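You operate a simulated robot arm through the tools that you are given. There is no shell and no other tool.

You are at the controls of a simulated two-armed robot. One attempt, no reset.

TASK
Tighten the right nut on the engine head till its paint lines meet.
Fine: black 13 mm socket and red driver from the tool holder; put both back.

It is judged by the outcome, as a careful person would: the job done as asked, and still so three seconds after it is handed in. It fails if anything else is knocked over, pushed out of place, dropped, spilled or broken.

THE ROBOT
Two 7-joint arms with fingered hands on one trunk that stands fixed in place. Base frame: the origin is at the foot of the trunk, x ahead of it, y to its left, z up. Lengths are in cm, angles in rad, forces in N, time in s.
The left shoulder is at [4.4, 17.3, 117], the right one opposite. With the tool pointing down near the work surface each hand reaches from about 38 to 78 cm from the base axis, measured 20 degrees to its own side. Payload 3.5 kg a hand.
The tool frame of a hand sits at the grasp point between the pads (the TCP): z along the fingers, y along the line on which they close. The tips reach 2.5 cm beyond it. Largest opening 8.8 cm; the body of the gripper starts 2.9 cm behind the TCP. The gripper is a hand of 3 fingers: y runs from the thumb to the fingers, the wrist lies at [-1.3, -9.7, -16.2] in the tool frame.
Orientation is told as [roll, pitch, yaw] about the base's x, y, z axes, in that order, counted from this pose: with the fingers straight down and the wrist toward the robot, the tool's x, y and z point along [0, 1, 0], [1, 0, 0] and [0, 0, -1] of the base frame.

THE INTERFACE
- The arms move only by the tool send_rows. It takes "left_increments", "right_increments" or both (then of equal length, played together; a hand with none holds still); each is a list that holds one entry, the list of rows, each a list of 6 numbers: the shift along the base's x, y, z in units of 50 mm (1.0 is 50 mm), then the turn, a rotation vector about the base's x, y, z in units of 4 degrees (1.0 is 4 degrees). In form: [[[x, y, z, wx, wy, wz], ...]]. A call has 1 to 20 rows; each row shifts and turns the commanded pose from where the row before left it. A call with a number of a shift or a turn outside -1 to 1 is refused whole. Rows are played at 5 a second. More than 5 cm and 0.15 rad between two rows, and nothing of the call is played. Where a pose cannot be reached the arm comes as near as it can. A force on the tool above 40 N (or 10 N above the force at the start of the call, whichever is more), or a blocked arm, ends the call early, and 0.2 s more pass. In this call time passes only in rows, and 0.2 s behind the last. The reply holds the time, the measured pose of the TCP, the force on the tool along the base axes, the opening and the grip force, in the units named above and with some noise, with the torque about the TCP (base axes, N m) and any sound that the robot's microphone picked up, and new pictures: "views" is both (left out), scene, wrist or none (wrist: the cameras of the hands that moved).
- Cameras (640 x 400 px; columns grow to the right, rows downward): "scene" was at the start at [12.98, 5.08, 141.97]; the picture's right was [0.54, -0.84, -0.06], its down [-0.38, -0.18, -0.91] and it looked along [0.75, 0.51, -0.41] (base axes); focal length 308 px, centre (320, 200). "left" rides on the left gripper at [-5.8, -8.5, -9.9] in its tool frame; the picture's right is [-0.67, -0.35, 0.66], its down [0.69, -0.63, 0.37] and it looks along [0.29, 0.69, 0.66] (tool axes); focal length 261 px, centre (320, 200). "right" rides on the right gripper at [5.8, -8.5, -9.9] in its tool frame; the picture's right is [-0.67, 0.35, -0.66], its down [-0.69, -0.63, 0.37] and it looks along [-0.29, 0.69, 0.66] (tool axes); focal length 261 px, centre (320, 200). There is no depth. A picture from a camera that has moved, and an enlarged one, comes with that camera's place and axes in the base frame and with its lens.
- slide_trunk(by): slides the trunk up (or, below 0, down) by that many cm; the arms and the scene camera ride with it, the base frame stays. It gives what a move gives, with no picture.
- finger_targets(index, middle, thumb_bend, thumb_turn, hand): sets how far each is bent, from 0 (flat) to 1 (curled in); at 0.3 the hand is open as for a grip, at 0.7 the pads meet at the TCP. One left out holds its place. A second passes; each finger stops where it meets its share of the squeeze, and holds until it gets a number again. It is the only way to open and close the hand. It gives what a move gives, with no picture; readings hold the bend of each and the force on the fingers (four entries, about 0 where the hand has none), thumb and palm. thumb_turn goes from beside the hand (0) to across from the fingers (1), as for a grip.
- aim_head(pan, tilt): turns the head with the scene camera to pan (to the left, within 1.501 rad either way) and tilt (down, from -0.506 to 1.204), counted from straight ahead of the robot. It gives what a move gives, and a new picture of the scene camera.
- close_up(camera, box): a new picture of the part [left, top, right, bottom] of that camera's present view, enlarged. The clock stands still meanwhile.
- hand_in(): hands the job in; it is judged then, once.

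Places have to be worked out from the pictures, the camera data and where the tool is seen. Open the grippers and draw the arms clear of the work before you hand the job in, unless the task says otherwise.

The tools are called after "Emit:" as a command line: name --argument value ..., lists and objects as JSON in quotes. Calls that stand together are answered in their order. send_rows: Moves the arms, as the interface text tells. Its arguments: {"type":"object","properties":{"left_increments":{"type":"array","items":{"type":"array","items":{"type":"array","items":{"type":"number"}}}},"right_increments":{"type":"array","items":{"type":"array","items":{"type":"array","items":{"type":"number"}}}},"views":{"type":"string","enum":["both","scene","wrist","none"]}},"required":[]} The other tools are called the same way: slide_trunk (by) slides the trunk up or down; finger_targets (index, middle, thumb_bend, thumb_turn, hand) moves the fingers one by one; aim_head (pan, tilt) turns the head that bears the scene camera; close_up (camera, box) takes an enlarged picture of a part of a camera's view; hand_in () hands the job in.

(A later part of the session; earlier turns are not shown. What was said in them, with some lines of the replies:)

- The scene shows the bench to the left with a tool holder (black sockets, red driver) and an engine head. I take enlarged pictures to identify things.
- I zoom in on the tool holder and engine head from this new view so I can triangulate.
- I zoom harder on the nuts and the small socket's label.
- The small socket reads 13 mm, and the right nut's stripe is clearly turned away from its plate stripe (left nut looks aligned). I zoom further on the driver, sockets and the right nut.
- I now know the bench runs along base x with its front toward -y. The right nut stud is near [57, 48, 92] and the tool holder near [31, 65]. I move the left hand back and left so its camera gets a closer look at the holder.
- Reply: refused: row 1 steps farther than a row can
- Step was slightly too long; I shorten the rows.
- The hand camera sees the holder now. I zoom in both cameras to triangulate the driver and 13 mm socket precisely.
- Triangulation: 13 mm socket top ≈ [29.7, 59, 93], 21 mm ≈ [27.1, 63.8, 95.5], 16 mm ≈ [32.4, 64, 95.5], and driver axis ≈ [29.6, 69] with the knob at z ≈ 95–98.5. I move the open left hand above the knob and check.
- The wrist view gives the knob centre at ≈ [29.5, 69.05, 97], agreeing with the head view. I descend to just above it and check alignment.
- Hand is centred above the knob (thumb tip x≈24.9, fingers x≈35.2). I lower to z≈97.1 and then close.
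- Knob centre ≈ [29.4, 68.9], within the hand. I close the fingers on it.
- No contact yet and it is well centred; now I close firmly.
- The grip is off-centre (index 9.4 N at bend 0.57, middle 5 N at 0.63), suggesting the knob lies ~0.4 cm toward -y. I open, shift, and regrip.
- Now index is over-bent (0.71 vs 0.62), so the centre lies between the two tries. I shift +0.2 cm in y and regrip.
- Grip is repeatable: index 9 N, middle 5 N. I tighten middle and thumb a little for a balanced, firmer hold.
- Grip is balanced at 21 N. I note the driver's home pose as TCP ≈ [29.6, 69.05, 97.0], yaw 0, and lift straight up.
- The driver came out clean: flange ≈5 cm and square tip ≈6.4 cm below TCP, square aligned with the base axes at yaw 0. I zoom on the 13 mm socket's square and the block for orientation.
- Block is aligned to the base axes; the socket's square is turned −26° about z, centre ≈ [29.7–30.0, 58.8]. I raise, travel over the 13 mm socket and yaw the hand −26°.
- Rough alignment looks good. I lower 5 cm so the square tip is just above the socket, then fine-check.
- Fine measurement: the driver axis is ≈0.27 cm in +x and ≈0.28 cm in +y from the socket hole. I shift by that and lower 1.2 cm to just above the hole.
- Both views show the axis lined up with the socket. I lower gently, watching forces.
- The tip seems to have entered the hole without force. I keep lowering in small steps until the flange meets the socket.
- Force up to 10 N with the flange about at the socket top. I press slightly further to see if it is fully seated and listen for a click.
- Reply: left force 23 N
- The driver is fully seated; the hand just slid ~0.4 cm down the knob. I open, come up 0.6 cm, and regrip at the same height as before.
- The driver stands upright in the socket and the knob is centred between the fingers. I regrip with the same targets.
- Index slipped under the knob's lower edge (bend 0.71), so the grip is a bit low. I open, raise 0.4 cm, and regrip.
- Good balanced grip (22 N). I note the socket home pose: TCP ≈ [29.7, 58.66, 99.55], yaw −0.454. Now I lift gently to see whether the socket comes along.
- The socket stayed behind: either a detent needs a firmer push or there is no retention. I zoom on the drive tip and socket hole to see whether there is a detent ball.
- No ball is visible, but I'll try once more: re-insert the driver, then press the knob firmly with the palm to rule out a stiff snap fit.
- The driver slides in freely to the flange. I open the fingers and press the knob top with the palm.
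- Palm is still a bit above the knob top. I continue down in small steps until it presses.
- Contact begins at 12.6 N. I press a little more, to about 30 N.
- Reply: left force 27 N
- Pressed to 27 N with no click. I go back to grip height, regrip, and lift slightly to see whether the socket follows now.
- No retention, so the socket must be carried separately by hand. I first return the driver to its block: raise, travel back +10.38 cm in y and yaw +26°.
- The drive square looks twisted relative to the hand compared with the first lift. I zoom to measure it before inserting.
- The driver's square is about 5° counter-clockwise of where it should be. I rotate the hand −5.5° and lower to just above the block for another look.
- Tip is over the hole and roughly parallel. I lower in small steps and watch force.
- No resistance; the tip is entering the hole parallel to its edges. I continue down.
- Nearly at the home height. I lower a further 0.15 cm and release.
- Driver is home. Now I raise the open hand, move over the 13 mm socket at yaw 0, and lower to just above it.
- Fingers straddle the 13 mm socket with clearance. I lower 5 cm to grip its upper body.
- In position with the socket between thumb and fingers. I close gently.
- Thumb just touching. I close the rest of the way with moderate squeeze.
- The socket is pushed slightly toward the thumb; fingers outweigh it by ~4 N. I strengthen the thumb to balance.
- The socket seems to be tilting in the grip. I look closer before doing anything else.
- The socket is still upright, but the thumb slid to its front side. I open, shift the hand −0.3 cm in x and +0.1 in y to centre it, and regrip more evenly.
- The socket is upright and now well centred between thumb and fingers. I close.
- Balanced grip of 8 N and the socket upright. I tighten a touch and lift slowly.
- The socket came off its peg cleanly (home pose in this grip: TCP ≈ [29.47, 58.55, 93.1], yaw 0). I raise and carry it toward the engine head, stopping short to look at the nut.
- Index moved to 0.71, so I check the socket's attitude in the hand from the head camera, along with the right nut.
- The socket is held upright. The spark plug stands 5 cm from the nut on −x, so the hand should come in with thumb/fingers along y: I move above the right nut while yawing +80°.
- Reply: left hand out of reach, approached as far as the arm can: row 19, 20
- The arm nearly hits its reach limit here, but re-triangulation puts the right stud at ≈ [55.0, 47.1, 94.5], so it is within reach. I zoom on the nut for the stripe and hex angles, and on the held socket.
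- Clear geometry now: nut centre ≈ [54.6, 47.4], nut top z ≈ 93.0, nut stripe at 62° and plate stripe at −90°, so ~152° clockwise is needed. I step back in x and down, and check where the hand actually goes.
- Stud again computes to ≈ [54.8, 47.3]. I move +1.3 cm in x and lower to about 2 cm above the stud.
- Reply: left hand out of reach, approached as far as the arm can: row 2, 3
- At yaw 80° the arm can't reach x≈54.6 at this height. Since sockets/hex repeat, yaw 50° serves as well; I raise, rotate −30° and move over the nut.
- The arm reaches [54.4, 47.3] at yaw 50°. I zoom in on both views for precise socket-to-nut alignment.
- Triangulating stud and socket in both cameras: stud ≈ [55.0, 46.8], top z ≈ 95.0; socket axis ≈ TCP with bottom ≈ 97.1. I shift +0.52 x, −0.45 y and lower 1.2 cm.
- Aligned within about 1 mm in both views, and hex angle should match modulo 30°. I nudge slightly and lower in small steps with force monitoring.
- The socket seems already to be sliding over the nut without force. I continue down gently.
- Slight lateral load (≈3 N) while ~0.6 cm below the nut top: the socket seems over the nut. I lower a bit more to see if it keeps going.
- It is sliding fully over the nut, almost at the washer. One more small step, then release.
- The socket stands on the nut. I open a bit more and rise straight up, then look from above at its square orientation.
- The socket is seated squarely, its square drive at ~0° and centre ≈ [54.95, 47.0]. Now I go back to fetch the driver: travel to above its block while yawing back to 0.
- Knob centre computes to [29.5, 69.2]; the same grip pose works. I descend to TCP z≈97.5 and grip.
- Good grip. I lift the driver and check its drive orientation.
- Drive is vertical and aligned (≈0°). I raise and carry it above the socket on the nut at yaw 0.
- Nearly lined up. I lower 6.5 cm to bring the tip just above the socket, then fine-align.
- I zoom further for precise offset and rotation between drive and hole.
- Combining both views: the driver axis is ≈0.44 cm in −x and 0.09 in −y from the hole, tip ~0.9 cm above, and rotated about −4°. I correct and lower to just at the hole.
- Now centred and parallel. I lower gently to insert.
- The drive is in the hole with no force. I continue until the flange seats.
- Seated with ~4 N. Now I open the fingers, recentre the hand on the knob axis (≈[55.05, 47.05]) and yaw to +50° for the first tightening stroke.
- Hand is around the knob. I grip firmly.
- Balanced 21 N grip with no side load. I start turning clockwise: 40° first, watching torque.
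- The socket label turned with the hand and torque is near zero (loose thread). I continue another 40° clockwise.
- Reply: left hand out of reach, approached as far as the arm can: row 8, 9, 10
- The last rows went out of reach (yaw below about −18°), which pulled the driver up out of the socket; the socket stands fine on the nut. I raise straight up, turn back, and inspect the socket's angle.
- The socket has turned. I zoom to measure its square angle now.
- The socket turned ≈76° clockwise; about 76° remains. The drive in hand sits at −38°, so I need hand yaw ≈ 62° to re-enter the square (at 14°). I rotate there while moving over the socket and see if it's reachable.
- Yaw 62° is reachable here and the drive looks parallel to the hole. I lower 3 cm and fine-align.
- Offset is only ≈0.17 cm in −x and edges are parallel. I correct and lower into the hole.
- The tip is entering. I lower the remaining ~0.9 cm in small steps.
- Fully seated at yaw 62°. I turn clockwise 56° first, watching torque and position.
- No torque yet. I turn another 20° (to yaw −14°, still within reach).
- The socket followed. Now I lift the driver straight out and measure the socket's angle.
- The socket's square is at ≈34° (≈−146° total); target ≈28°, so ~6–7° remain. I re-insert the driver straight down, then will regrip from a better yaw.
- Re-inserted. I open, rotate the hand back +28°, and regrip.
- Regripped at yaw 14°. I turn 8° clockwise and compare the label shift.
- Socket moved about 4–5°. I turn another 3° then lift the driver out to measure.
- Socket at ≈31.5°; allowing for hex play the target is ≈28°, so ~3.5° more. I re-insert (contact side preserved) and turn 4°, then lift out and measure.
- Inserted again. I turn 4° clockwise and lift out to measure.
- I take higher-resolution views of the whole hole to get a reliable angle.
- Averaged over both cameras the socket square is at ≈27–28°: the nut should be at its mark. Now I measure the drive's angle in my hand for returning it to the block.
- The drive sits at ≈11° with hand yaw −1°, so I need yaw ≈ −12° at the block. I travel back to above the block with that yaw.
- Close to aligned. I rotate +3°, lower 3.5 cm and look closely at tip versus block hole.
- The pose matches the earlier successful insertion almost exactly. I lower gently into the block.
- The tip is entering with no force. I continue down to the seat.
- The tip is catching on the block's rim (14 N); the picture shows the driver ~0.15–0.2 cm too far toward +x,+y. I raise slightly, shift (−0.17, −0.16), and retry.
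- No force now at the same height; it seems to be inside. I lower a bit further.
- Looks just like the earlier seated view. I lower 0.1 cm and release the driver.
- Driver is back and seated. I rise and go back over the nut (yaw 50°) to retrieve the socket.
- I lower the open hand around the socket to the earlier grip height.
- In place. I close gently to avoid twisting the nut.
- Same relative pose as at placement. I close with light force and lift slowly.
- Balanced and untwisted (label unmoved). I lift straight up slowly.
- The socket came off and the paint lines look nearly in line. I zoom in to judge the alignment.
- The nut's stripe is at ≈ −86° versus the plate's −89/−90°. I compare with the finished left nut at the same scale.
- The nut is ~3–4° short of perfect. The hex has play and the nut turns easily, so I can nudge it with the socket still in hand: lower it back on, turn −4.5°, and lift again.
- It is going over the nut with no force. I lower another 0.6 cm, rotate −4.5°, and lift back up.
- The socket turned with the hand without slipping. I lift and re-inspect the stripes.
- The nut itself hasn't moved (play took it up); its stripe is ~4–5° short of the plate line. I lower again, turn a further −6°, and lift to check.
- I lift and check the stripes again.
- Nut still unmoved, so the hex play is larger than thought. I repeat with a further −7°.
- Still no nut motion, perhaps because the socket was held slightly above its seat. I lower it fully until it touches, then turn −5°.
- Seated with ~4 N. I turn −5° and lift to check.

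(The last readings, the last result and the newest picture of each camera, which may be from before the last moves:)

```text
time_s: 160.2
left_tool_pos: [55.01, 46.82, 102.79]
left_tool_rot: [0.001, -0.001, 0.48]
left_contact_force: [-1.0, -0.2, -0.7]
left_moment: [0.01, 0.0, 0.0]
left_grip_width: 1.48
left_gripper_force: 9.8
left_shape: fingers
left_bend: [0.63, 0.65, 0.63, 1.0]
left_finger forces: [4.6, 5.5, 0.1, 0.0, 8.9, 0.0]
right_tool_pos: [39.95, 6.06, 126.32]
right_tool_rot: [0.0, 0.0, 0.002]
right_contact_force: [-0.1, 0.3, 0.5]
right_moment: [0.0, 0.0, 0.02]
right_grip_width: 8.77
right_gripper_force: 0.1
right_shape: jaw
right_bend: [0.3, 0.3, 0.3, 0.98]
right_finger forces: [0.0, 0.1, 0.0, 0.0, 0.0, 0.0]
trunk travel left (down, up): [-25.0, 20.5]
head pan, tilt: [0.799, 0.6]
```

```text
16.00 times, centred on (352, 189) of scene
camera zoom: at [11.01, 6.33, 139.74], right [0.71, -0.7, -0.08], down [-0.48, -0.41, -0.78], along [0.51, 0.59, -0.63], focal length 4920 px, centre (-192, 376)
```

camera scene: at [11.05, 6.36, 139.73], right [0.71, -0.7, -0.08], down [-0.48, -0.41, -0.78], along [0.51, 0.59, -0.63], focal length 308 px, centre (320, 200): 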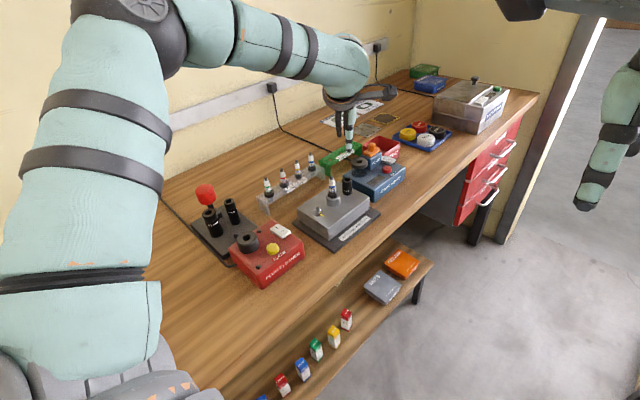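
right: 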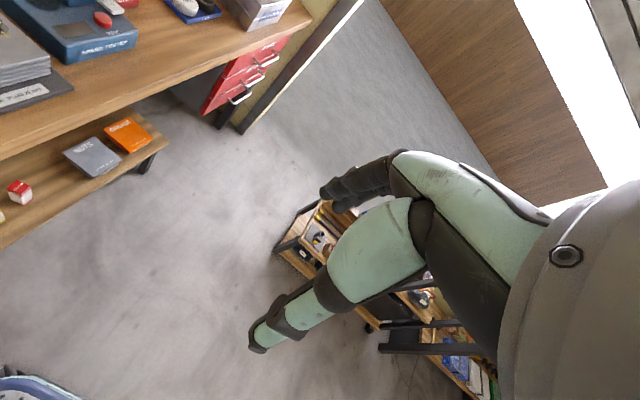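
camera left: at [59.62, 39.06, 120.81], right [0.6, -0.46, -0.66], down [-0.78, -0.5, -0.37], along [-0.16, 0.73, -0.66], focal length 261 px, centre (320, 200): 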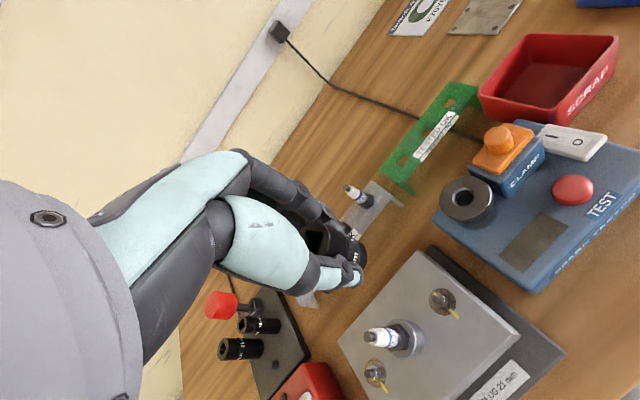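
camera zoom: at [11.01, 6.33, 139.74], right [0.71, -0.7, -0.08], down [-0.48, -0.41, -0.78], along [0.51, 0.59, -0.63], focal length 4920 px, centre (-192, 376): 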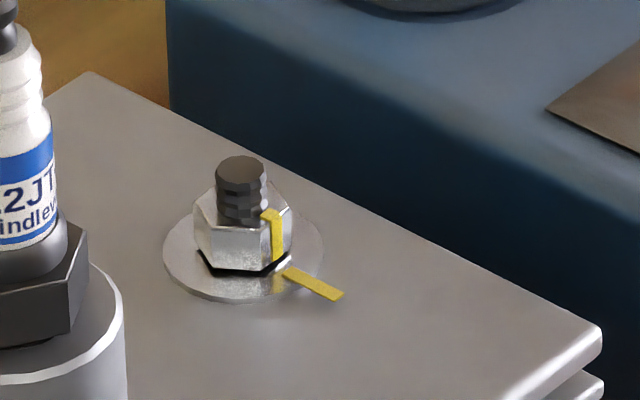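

Measured carefully in this view: nut stripe ≈ −88°, plate stripe ≈ −88/−89°: the lines meet within ~2°. I now carry the socket back to its peg: raise, travel, and yaw to 0.

Emit:
send_rows --left_increments '[[[0, 0, 0.8, 0, 0, 0], [0, 0, 0.85, 0, 0, 0], [-0.6375, 0.29, 0, 0, 0, -0.8625], [-0.6375, 0.29, 0, 0, 0, -0.8625], [-0.6375, 0.29, 0, 0, 0, -0.8625], [-0.6375, 0.29, 0, 0, 0, -0.8625], [-0.6375, 0.29, 0, 0, 0, -0.8625], [-0.6375, 0.29, 0, 0, 0, -0.8625], [-0.6375, 0.29, 0, 0, 0, -0.8625], [-0.6375, 0.29, 0, 0, 0, -0.8625], [0, 0, -0.8, 0, 0, 0], [0, 0, -0.8, 0, 0, 0], [0, 0, 0, 0, 0, 0]]]' --views "none"

Emit:
aim_head --pan 1.2 --tilt 0.55

Emit:
close_up --camera "left" --box '[290, 180, 450, 300]'

Emit:
close_up --camera "scene" --box '[320, 180, 400, 260]'

```text
time_s: 163.0
left_tool_pos: [29.63, 58.25, 103.03]
left_tool_rot: [0.002, 0.001, -0.001]
left_contact_force: [-0.3, 0.3, -0.7]
left_moment: [-0.02, 0.01, 0.02]
left_grip_width: 1.43
left_gripper_force: 8.9
left_shape: fingers
left_bend: [0.64, 0.65, 0.63, 1.0]
left_finger forces: [4.0, 5.4, 0.0, 0.0, 8.5, 0.0]
right_tool_pos: [39.97, 6.13, 126.18]
right_tool_rot: [0.0, 0.0, 0.002]
right_contact_force: [0.4, 0.2, 0.6]
right_moment: [0.01, 0.02, -0.02]
right_grip_width: 8.77
right_gripper_force: 0.2
right_shape: jaw
right_bend: [0.3, 0.3, 0.3, 0.98]
right_finger forces: [0.0, 0.1, 0.1, 0.0, 0.0, 0.1]
trunk travel left (down, up): [-25.0, 20.5]
head pan, tilt: [0.799, 0.6]
```

```text
time_s: 163.8
left_tool_pos: [29.63, 58.36, 103.1]
left_tool_rot: [0.001, 0.001, -0.003]
left_contact_force: [0.0, 0.2, -0.2]
left_moment: [-0.01, 0.01, 0.02]
left_grip_width: 1.42
left_gripper_force: 9.2
left_shape: fingers
left_bend: [0.64, 0.65, 0.63, 1.0]
left_finger forces: [4.2, 5.4, 0.1, 0.0, 8.4, 0.1]
right_tool_pos: [40.0, 6.23, 126.24]
right_tool_rot: [-0.002, 0.002, 0.003]
right_contact_force: [-0.3, -0.9, 0.0]
right_moment: [0.0, -0.02, -0.01]
right_grip_width: 8.77
right_gripper_force: 0.1
right_shape: jaw
right_bend: [0.3, 0.3, 0.3, 0.98]
right_finger forces: [0.0, 0.0, 0.1, 0.0, 0.0, 0.0]
trunk travel left (down, up): [-25.0, 20.5]
head pan, tilt: [1.201, 0.55]
camera scene: at [8.22, 8.41, 140.5], right [0.93, -0.36, -0.1], down [-0.28, -0.49, -0.83], along [0.25, 0.79, -0.55], focal length 308 px, centre (320, 200)
```

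scene: 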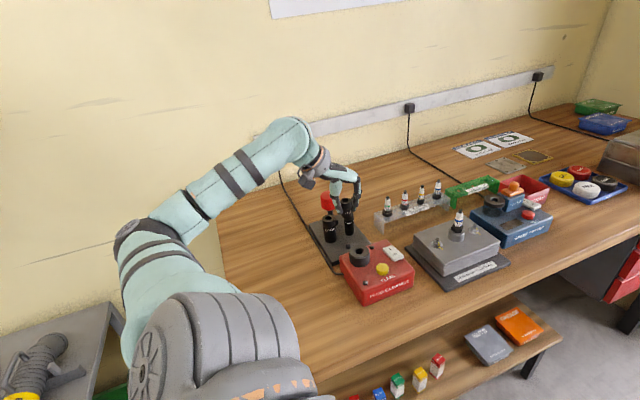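

```text
3.33 times, centred on (370, 240) of left
camera zoom: at [21.15, 52.59, 113.04], right [-0.35, -0.67, -0.66], down [-0.63, 0.69, -0.37], along [0.7, 0.28, -0.66], focal length 869 px, centre (153, 67)
```

zoom: 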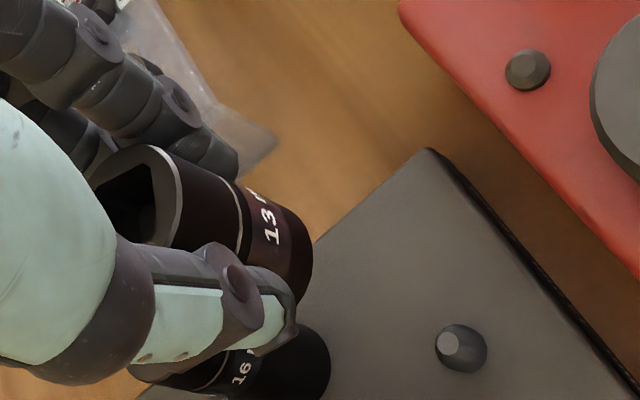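

```text
5.00 times, centred on (360, 220) of scene
camera zoom: at [8.22, 8.41, 140.5], right [0.93, -0.36, -0.1], down [-0.28, -0.49, -0.83], along [0.25, 0.79, -0.55], focal length 1538 px, centre (120, 100)
```

zoom: 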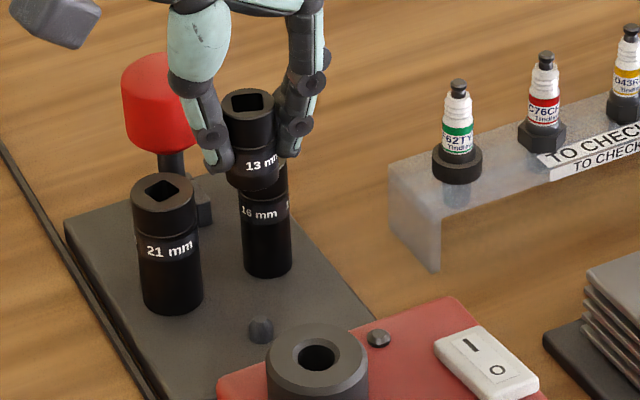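

The socket is about 0.2–0.3 cm short in y of the peg. I shift +0.22 cm in y and lower to just above the peg for a closer check.

Emit:
send_rows --left_increments '[[[0, 0.044, 0, 0, 0, 0], [0, 0, -0.7, 0, 0, 0], [0, 0, -0.6, 0, 0, 0], [0, 0, 0, 0, 0, 0]]]' --views "none"

Emit:
close_up --camera "left" --box '[300, 190, 420, 290]'

Emit:
close_up --camera "scene" --box '[335, 205, 385, 255]'

```text
time_s: 164.8
left_tool_pos: [29.49, 58.52, 96.55]
left_tool_rot: [0.0, 0.0, -0.001]
left_contact_force: [0.5, 0.3, -1.3]
left_moment: [0.01, 0.01, -0.02]
left_grip_width: 1.48
left_gripper_force: 8.9
left_shape: fingers
left_bend: [0.64, 0.65, 0.63, 1.0]
left_finger forces: [4.0, 5.2, 0.0, 0.0, 8.2, 0.0]
right_tool_pos: [39.87, 6.17, 126.3]
right_tool_rot: [0.001, 0.002, 0.001]
right_contact_force: [-0.4, -0.8, -0.4]
right_moment: [0.01, 0.01, 0.04]
right_grip_width: 8.74
right_gripper_force: 0.0
right_shape: jaw
right_bend: [0.3, 0.3, 0.3, 0.98]
right_finger forces: [0.0, 0.0, 0.1, 0.0, 0.0, 0.1]
trunk travel left (down, up): [-25.0, 20.5]
head pan, tilt: [1.201, 0.55]
```

```text
4.00 times, centred on (360, 240) of left
camera zoom: at [21.06, 52.83, 106.49], right [-0.35, -0.67, -0.66], down [-0.63, 0.69, -0.37], along [0.7, 0.28, -0.66], focal length 1043 px, centre (160, 40)
```

zoom: 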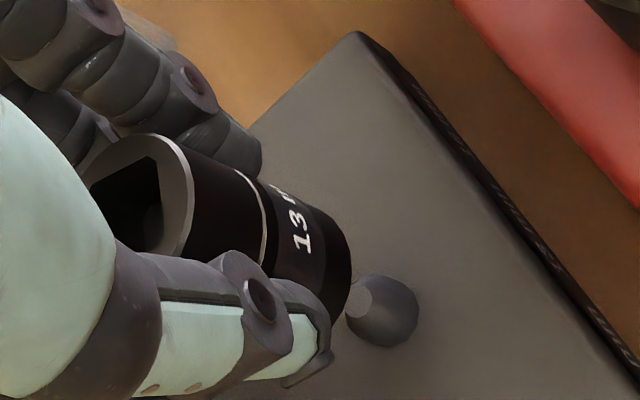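

```text
8.00 times, centred on (360, 230) of scene
camera zoom: at [8.2, 8.38, 140.51], right [0.93, -0.36, -0.1], down [-0.28, -0.49, -0.83], along [0.25, 0.8, -0.55], focal length 2460 px, centre (0, -40)
```

zoom: 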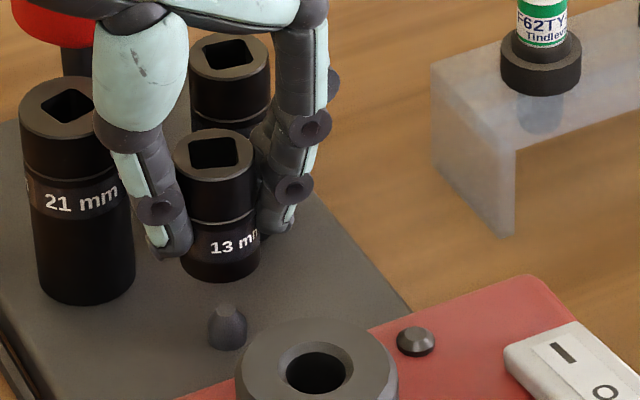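

I zoom in for a more precise socket-to-peg reading before committing.

Emit:
close_up --camera "left" --box '[350, 220, 410, 280]'

Emit:
close_up --camera "scene" --box '[350, 225, 380, 255]'

```text
6.67 times, centred on (380, 250) of left
camera zoom: at [21.06, 52.83, 106.49], right [-0.35, -0.67, -0.66], down [-0.63, 0.69, -0.37], along [0.7, 0.28, -0.66], focal length 1738 px, centre (-80, -133)
```

zoom: 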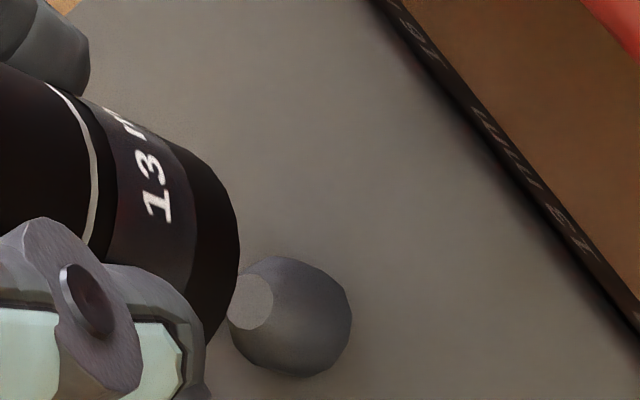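

```text
13.33 times, centred on (365, 240) of scene
camera zoom: at [8.2, 8.38, 140.51], right [0.93, -0.36, -0.1], down [-0.28, -0.49, -0.83], along [0.25, 0.8, -0.55], focal length 4100 px, centre (-280, -333)
```

zoom: 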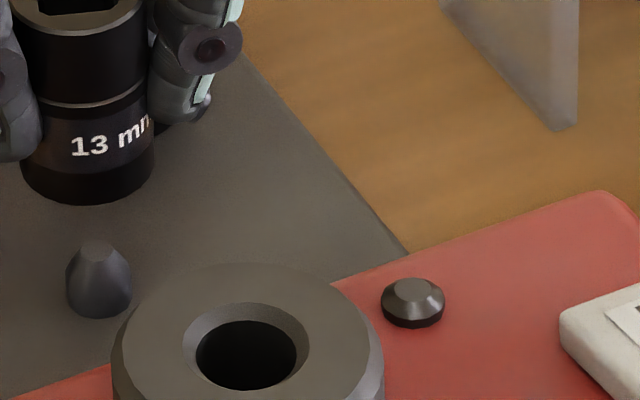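

Offsets are only ≈0.05–0.15 cm and the peg has a tapered tip. I shift (−0.04, −0.10) and lower gently.

Emit:
send_rows --left_increments '[[[-0.008, -0.02, -0.2, 0, 0, 0], [0, 0, -0.15, 0, 0, 0], [0, 0, -0.1, 0, 0, 0], [0, 0, 0, 0, 0, 0]]]' --views "none"

Emit:
close_up --camera "left" --box '[330, 200, 410, 280]'

Emit:
close_up --camera "scene" --box '[340, 215, 380, 255]'

```text
time_s: 165.8
left_tool_pos: [29.5, 58.62, 94.29]
left_tool_rot: [0.001, 0.001, -0.003]
left_contact_force: [-0.2, 0.4, -0.6]
left_moment: [0.0, 0.01, 0.02]
left_grip_width: 1.42
left_gripper_force: 8.4
left_shape: fingers
left_bend: [0.64, 0.65, 0.63, 1.0]
left_finger forces: [4.0, 5.3, 0.0, 0.0, 8.3, 0.0]
right_tool_pos: [40.04, 6.26, 126.37]
right_tool_rot: [-0.001, 0.002, 0.001]
right_contact_force: [-0.5, 0.0, -0.7]
right_moment: [0.01, -0.03, 0.01]
right_grip_width: 8.76
right_gripper_force: 0.0
right_shape: jaw
right_bend: [0.3, 0.3, 0.3, 0.98]
right_finger forces: [0.1, 0.0, 0.0, 0.0, 0.0, 0.0]
trunk travel left (down, up): [-25.0, 20.5]
head pan, tilt: [1.201, 0.55]
```

```text
5.00 times, centred on (370, 240) of left
camera zoom: at [21.06, 52.88, 104.28], right [-0.35, -0.67, -0.66], down [-0.63, 0.69, -0.37], along [0.69, 0.28, -0.66], focal length 1303 px, centre (70, 0)
```

zoom: 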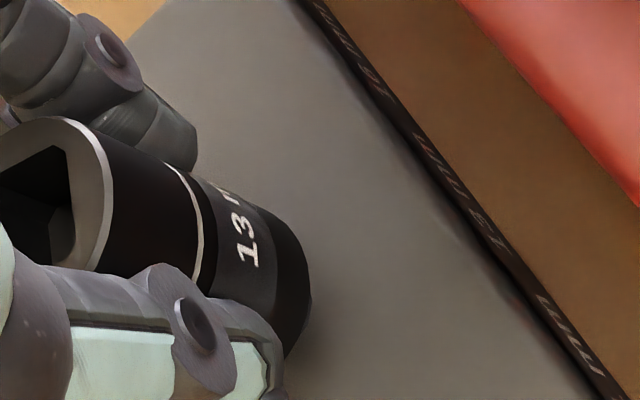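

```text
10.00 times, centred on (360, 235) of scene
camera zoom: at [8.2, 8.4, 140.5], right [0.93, -0.36, -0.1], down [-0.28, -0.49, -0.83], along [0.25, 0.79, -0.55], focal length 3075 px, centre (-80, -150)
```

zoom: 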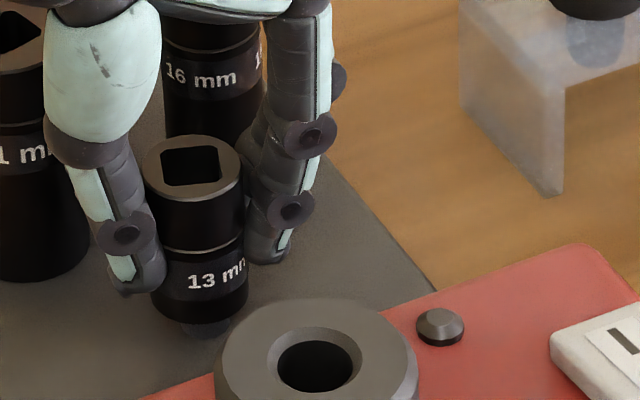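

The socket is sliding over the peg with no force. I lower the last ~1.2 cm.

Emit:
send_rows --left_increments '[[[0, 0, -0.08, 0, 0, 0], [0, 0, -0.07, 0, 0, 0], [0, 0, -0.06, 0, 0, 0], [0, 0, 0, 0, 0, 0]]]' --views "none"

Emit:
close_up --camera "left" --box '[330, 200, 410, 280]'

Emit:
close_up --camera "scene" --box '[340, 215, 380, 255]'

```text
time_s: 166.8
left_tool_pos: [29.51, 58.58, 93.36]
left_tool_rot: [0.003, 0.002, -0.002]
left_contact_force: [0.1, 0.8, 3.3]
left_moment: [0.05, 0.02, 0.01]
left_grip_width: 1.42
left_gripper_force: 9.2
left_shape: fingers
left_bend: [0.64, 0.65, 0.63, 1.0]
left_finger forces: [4.2, 5.9, 0.1, 0.0, 9.2, 0.1]
right_tool_pos: [39.89, 6.08, 126.39]
right_tool_rot: [0.001, -0.001, 0.001]
right_contact_force: [0.0, 0.3, -0.1]
right_moment: [0.01, 0.03, -0.02]
right_grip_width: 8.77
right_gripper_force: 0.0
right_shape: jaw
right_bend: [0.3, 0.3, 0.3, 0.98]
right_finger forces: [0.1, 0.0, 0.1, 0.0, 0.0, 0.1]
trunk travel left (down, up): [-25.0, 20.5]
head pan, tilt: [1.201, 0.55]
```

```text
5.00 times, centred on (370, 240) of left
camera zoom: at [21.05, 52.87, 103.27], right [-0.35, -0.67, -0.66], down [-0.63, 0.69, -0.37], along [0.7, 0.28, -0.66], focal length 1303 px, centre (70, 0)
```

zoom: 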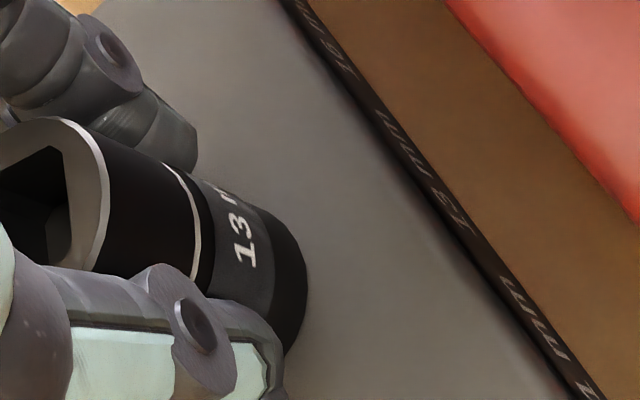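

```text
10.00 times, centred on (360, 235) of scene
camera zoom: at [8.18, 8.37, 140.51], right [0.93, -0.36, -0.1], down [-0.28, -0.49, -0.83], along [0.25, 0.8, -0.55], focal length 3075 px, centre (-80, -150)
```

zoom: 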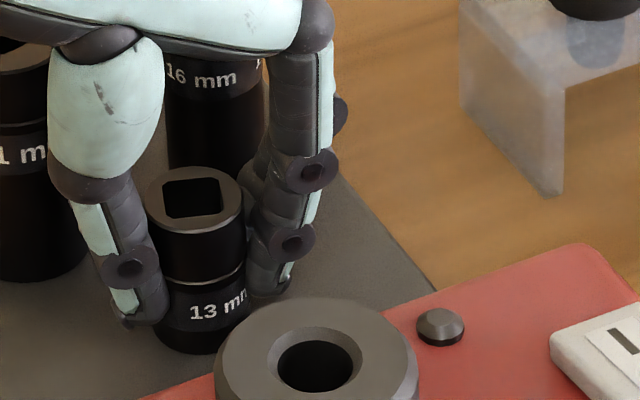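

Seated on the plate (3 N contact). I release, open, and rise clear.

Emit:
finger_targets --hand "left" --index 0.5 --middle 0.5 --thumb_bend 0.5

Emit:
finger_targets --hand "left" --index 0.43 --middle 0.43 --thumb_bend 0.43

Emit:
close_up --camera "scene" --box '[340, 205, 390, 255]'

Emit:
send_rows --left_increments '[[[0, 0, 0.2, 0, 0, 0], [0, 0, 0.4, 0, 0, 0], [0, 0, 0.8, 0, 0, 0], [0, 0, 0.9, 0, 0, 0], [0, 0, 0.9, 0, 0, 0]]]' --views "both"

```text
time_s: 167.8
left_tool_pos: [29.51, 58.63, 93.16]
left_tool_rot: [0.0, -0.001, -0.002]
left_contact_force: [-0.4, 0.5, -0.1]
left_moment: [0.02, -0.03, 0.01]
left_grip_width: 4.08
left_gripper_force: 0.1
left_shape: fingers
left_bend: [0.5, 0.5, 0.5, 1.0]
left_finger forces: [0.1, 0.0, 0.1, 0.0, 0.0, 0.0]
right_tool_pos: [39.9, 6.15, 126.31]
right_tool_rot: [0.0, 0.0, 0.003]
right_contact_force: [-0.8, -0.5, -0.1]
right_moment: [-0.01, 0.01, 0.01]
right_grip_width: 8.75
right_gripper_force: 0.0
right_shape: jaw
right_bend: [0.3, 0.3, 0.3, 0.98]
right_finger forces: [0.1, 0.0, 0.0, 0.1, 0.0, 0.1]
trunk travel left (down, up): [-25.0, 20.5]
head pan, tilt: [1.201, 0.55]
```

```text
time_s: 168.8
left_tool_pos: [29.56, 58.59, 93.18]
left_tool_rot: [0.0, 0.0, -0.003]
left_contact_force: [0.2, -0.8, 0.7]
left_moment: [-0.02, 0.0, -0.03]
left_grip_width: 5.63
left_gripper_force: 0.0
left_shape: fingers
left_bend: [0.43, 0.43, 0.43, 0.99]
left_finger forces: [0.0, 0.0, 0.0, 0.0, 0.1, 0.1]
right_tool_pos: [39.91, 6.3, 126.32]
right_tool_rot: [0.001, 0.002, 0.002]
right_contact_force: [-0.5, -0.2, -0.2]
right_moment: [0.02, 0.01, 0.01]
right_grip_width: 8.77
right_gripper_force: 0.1
right_shape: jaw
right_bend: [0.3, 0.3, 0.3, 0.98]
right_finger forces: [0.0, 0.0, 0.1, 0.0, 0.0, 0.1]
trunk travel left (down, up): [-25.0, 20.5]
head pan, tilt: [1.201, 0.55]
```

```text
8.00 times, centred on (365, 230) of scene
camera zoom: at [8.2, 8.39, 140.5], right [0.93, -0.36, -0.1], down [-0.28, -0.49, -0.83], along [0.25, 0.8, -0.55], focal length 2460 px, centre (-40, -40)
```

zoom: 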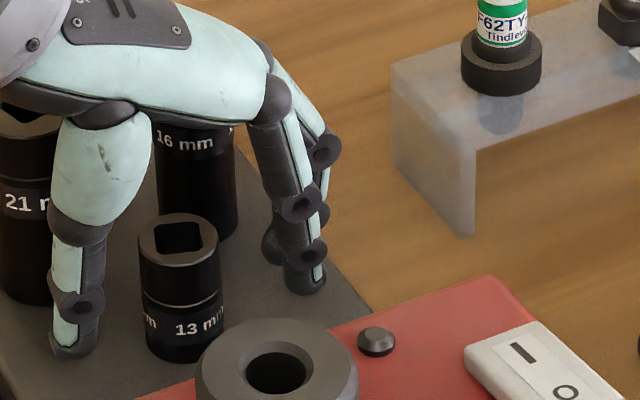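

```text
time_s: 170.0
left_tool_pos: [29.32, 58.49, 109.29]
left_tool_rot: [-0.001, 0.0, -0.003]
left_contact_force: [-0.7, 0.1, -0.2]
left_moment: [0.04, -0.02, 0.01]
left_grip_width: 5.68
left_gripper_force: 0.0
left_shape: fingers
left_bend: [0.43, 0.43, 0.43, 0.99]
left_finger forces: [0.0, 0.0, 0.0, 0.0, 0.0, 0.0]
right_tool_pos: [39.99, 6.12, 126.42]
right_tool_rot: [0.0, 0.001, 0.003]
right_contact_force: [-0.1, -0.4, -0.5]
right_moment: [-0.05, -0.02, 0.02]
right_grip_width: 8.77
right_gripper_force: 0.2
right_shape: jaw
right_bend: [0.3, 0.3, 0.3, 0.98]
right_finger forces: [0.1, 0.0, 0.1, 0.0, 0.0, 0.1]
trunk travel left (down, up): [-25.0, 20.5]
head pan, tilt: [1.201, 0.55]
camera scene: at [8.2, 8.34, 140.51], right [0.93, -0.36, -0.1], down [-0.28, -0.49, -0.83], along [0.25, 0.8, -0.55], focal length 308 px, centre (320, 200)
camera left: at [20.9, 52.64, 119.22], right [-0.35, -0.67, -0.66], down [-0.63, 0.69, -0.37], along [0.7, 0.28, -0.66], focal length 261 px, centre (320, 200)
```

scene: 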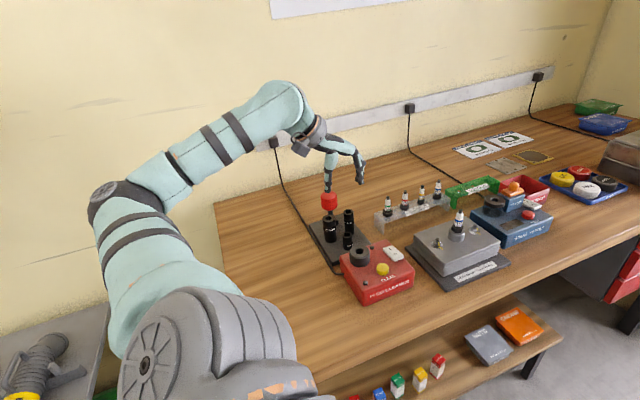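
left: 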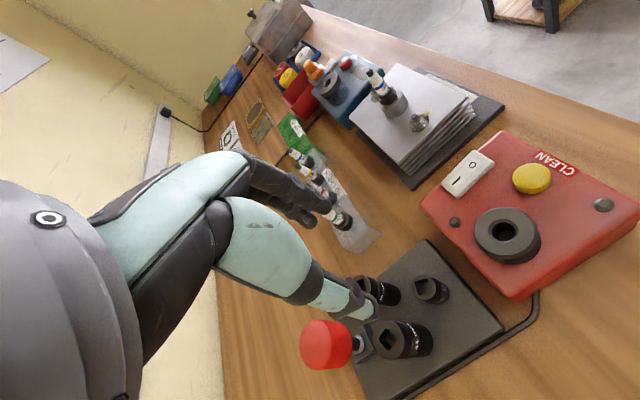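

Both tools are back. I draw the arm up and back to its starting area, open the hand, and take a last look at the nuts from the original viewpoint.

Emit:
send_rows --left_increments '[[[0, 0, 0.8, 0, 0, 0], [0, 0, 0.8, 0, 0, 0], [0.15, -0.5, 0.6, 0, 0, 0], [0.3, -0.7, 0.5, 0, 0, 0], [0.3, -0.75, 0.5, 0, 0, 0], [0.3, -0.75, 0.3, 0, 0, 0], [0.3, -0.75, 0.3, 0, 0, 0], [0, 0, 0, 0, 0, 0]]]' --views "none"

Emit:
finger_targets --hand "left" --index 0.3 --middle 0.3 --thumb_bend 0.3 --thumb_turn 0.98

Emit:
aim_head --pan 0.9 --tilt 0.75

Emit:
close_up --camera "scene" --box '[210, 110, 350, 240]'

Emit:
close_up --camera "left" --box '[340, 180, 500, 320]'

```text
time_s: 171.8
left_tool_pos: [36.29, 41.42, 128.24]
left_tool_rot: [0.002, 0.0, -0.003]
left_contact_force: [-0.1, 0.2, -0.2]
left_moment: [-0.03, -0.01, -0.03]
left_grip_width: 5.66
left_gripper_force: 0.1
left_shape: fingers
left_bend: [0.43, 0.43, 0.43, 0.99]
left_finger forces: [0.0, 0.1, 0.1, 0.1, 0.0, 0.1]
right_tool_pos: [39.87, 6.28, 126.39]
right_tool_rot: [0.001, 0.001, 0.003]
right_contact_force: [0.3, -0.4, 0.2]
right_moment: [0.0, 0.01, -0.04]
right_grip_width: 8.76
right_gripper_force: 0.0
right_shape: jaw
right_bend: [0.3, 0.3, 0.3, 0.98]
right_finger forces: [0.0, 0.0, 0.0, 0.0, 0.0, 0.0]
trunk travel left (down, up): [-25.0, 20.5]
head pan, tilt: [1.201, 0.55]
```

```text
time_s: 172.8
left_tool_pos: [36.46, 41.34, 128.16]
left_tool_rot: [-0.001, 0.0, -0.002]
left_contact_force: [-0.4, -0.5, 0.2]
left_moment: [0.0, 0.0, -0.02]
left_grip_width: 8.45
left_gripper_force: 0.0
left_shape: fingers
left_bend: [0.3, 0.3, 0.3, 0.96]
left_finger forces: [0.0, 0.1, 0.1, 0.0, 0.1, 0.1]
right_tool_pos: [39.89, 6.1, 126.25]
right_tool_rot: [0.001, 0.001, 0.002]
right_contact_force: [0.0, 0.5, -0.1]
right_moment: [0.0, -0.02, 0.0]
right_grip_width: 8.76
right_gripper_force: 0.0
right_shape: jaw
right_bend: [0.3, 0.3, 0.3, 0.98]
right_finger forces: [0.0, 0.0, 0.0, 0.0, 0.0, 0.0]
trunk travel left (down, up): [-25.0, 20.5]
head pan, tilt: [1.201, 0.55]
```

```text
time_s: 173.6
left_tool_pos: [36.55, 41.38, 128.15]
left_tool_rot: [0.0, 0.0, -0.001]
left_contact_force: [0.5, 0.4, -0.4]
left_moment: [-0.03, -0.02, 0.01]
left_grip_width: 8.46
left_gripper_force: 0.1
left_shape: fingers
left_bend: [0.3, 0.3, 0.3, 0.96]
left_finger forces: [0.0, 0.0, 0.1, 0.0, 0.0, 0.1]
right_tool_pos: [39.86, 6.06, 126.31]
right_tool_rot: [0.001, 0.003, 0.001]
right_contact_force: [-0.3, 0.4, 0.2]
right_moment: [0.01, 0.04, 0.03]
right_grip_width: 8.78
right_gripper_force: 0.0
right_shape: jaw
right_bend: [0.3, 0.3, 0.3, 0.98]
right_finger forces: [0.1, 0.0, 0.1, 0.1, 0.0, 0.0]
trunk travel left (down, up): [-25.0, 20.5]
head pan, tilt: [0.901, 0.75]
camera scene: at [9.89, 6.52, 138.57], right [0.78, -0.62, -0.09], down [-0.5, -0.53, -0.68], along [0.37, 0.57, -0.73], focal length 308 px, centre (320, 200)
```

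scene: 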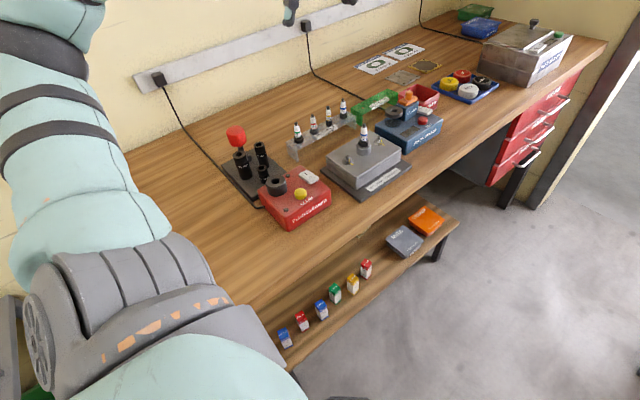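

```text
3.08 times, centred on (280, 175) of scene
camera zoom: at [9.89, 6.52, 138.57], right [0.78, -0.62, -0.09], down [-0.5, -0.53, -0.68], along [0.37, 0.57, -0.73], focal length 946 px, centre (443, 277)
```

zoom: 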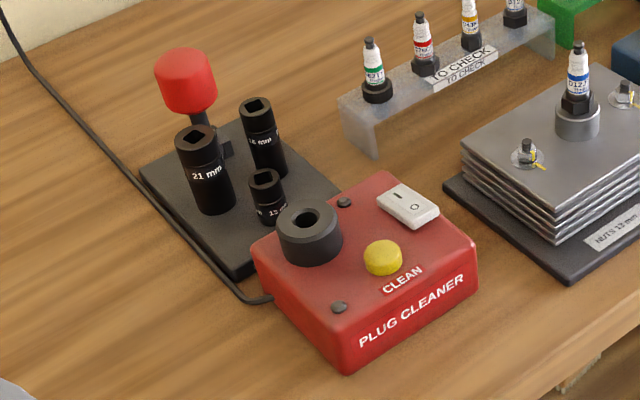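

```text
2.86 times, centred on (420, 250) of left
camera zoom: at [27.94, 35.58, 138.17], right [-0.35, -0.67, -0.66], down [-0.63, 0.69, -0.37], along [0.7, 0.28, -0.66], focal length 745 px, centre (34, 57)
```

zoom: 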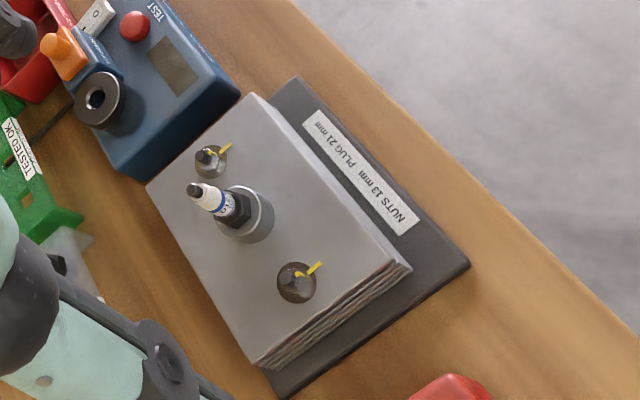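

The holder looks exactly as at the start. I compare both nuts at high zoom from the same viewpoint.

Emit:
close_up --camera "left" --box '[370, 220, 410, 245]'

Emit:
close_up --camera "left" --box '[395, 262, 435, 287]'

Emit:
close_up --camera "scene" --box '[374, 128, 406, 148]'

Emit:
close_up --camera "scene" --box '[334, 150, 366, 170]'

```text
16.00 times, centred on (390, 232) of left
camera zoom: at [27.94, 35.58, 138.17], right [-0.35, -0.67, -0.66], down [-0.63, 0.69, -0.37], along [0.7, 0.28, -0.66], focal length 4170 px, centre (-800, -320)
```

zoom: 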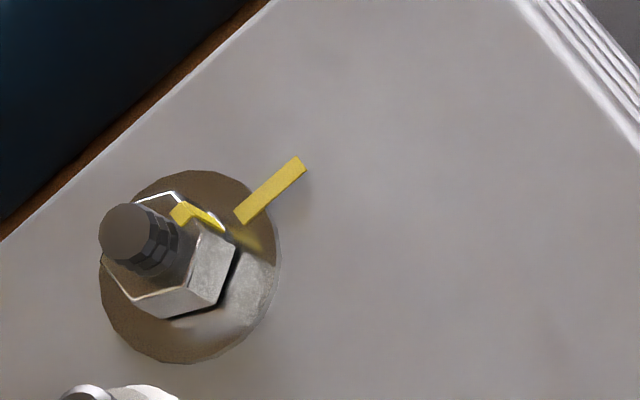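

```text
16.00 times, centred on (415, 274) of left
camera zoom: at [27.94, 35.58, 138.17], right [-0.35, -0.67, -0.66], down [-0.63, 0.69, -0.37], along [0.7, 0.28, -0.66], focal length 4170 px, centre (-1200, -992)
```

zoom: 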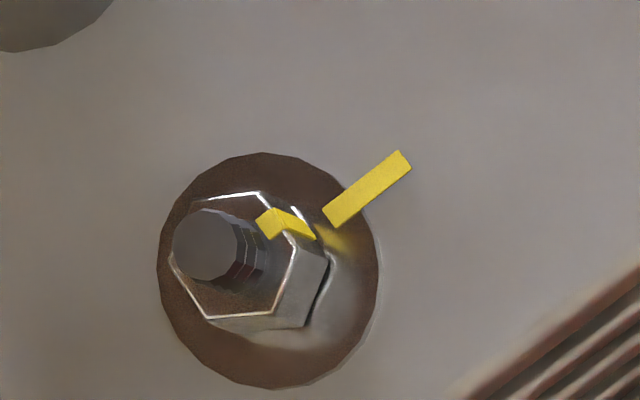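

```text
16.00 times, centred on (390, 138) of scene
camera zoom: at [9.89, 6.52, 138.57], right [0.78, -0.62, -0.09], down [-0.5, -0.53, -0.68], along [0.37, 0.57, -0.73], focal length 4920 px, centre (-800, 1192)
```

zoom: 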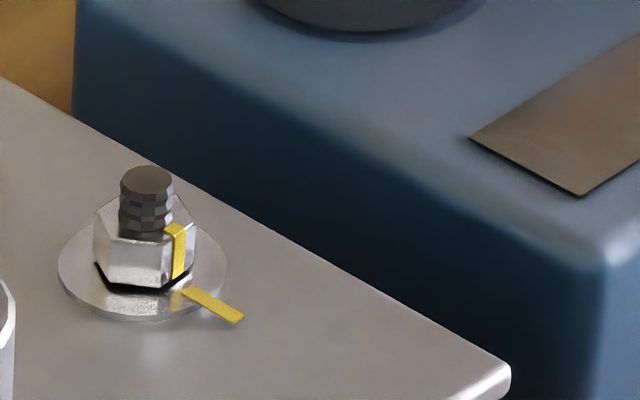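

```text
16.00 times, centred on (350, 160) of scene
camera zoom: at [9.89, 6.52, 138.57], right [0.78, -0.62, -0.09], down [-0.5, -0.53, -0.68], along [0.37, 0.57, -0.73], focal length 4920 px, centre (-160, 840)
```

zoom: 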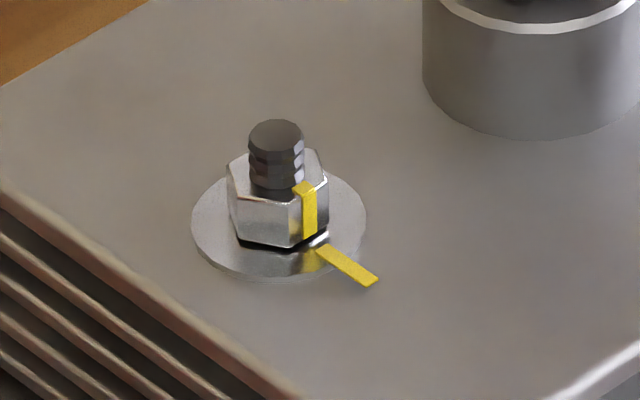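

The right nut's stripe now meets its plate line just like the finished left nut. The driver and the 13 mm socket are back in the holder, nothing else has shifted, and both hands are open and clear. I hand the job in.

Emit:
hand_in

```text
The job is handed in.
```

I tightened the right nut on the engine head until its paint lines met. From the same viewpoint it matches the finished left nut, and I estimate it's within about 2–3° of exact, slightly on the loose side.

- **Tools:** The 13 mm socket is back on its peg and the red driver is back in its block. The socket is turned to a different angle than at the start.
- **How it went:** The socket doesn't clip onto the driver, so I carried each to the nut separately and turned the nut in several strokes. On one stroke the arm reached its limit and pulled the driver out of the socket, but nothing fell.
- **Last few degrees:** I tried to nudge the nut a little further with the socket alone. It didn't move, so I left it there.
- **Surroundings:** I saw nothing else on the bench moved or knocked over. The left hand is open and drawn clear, and the right arm wasn't used.
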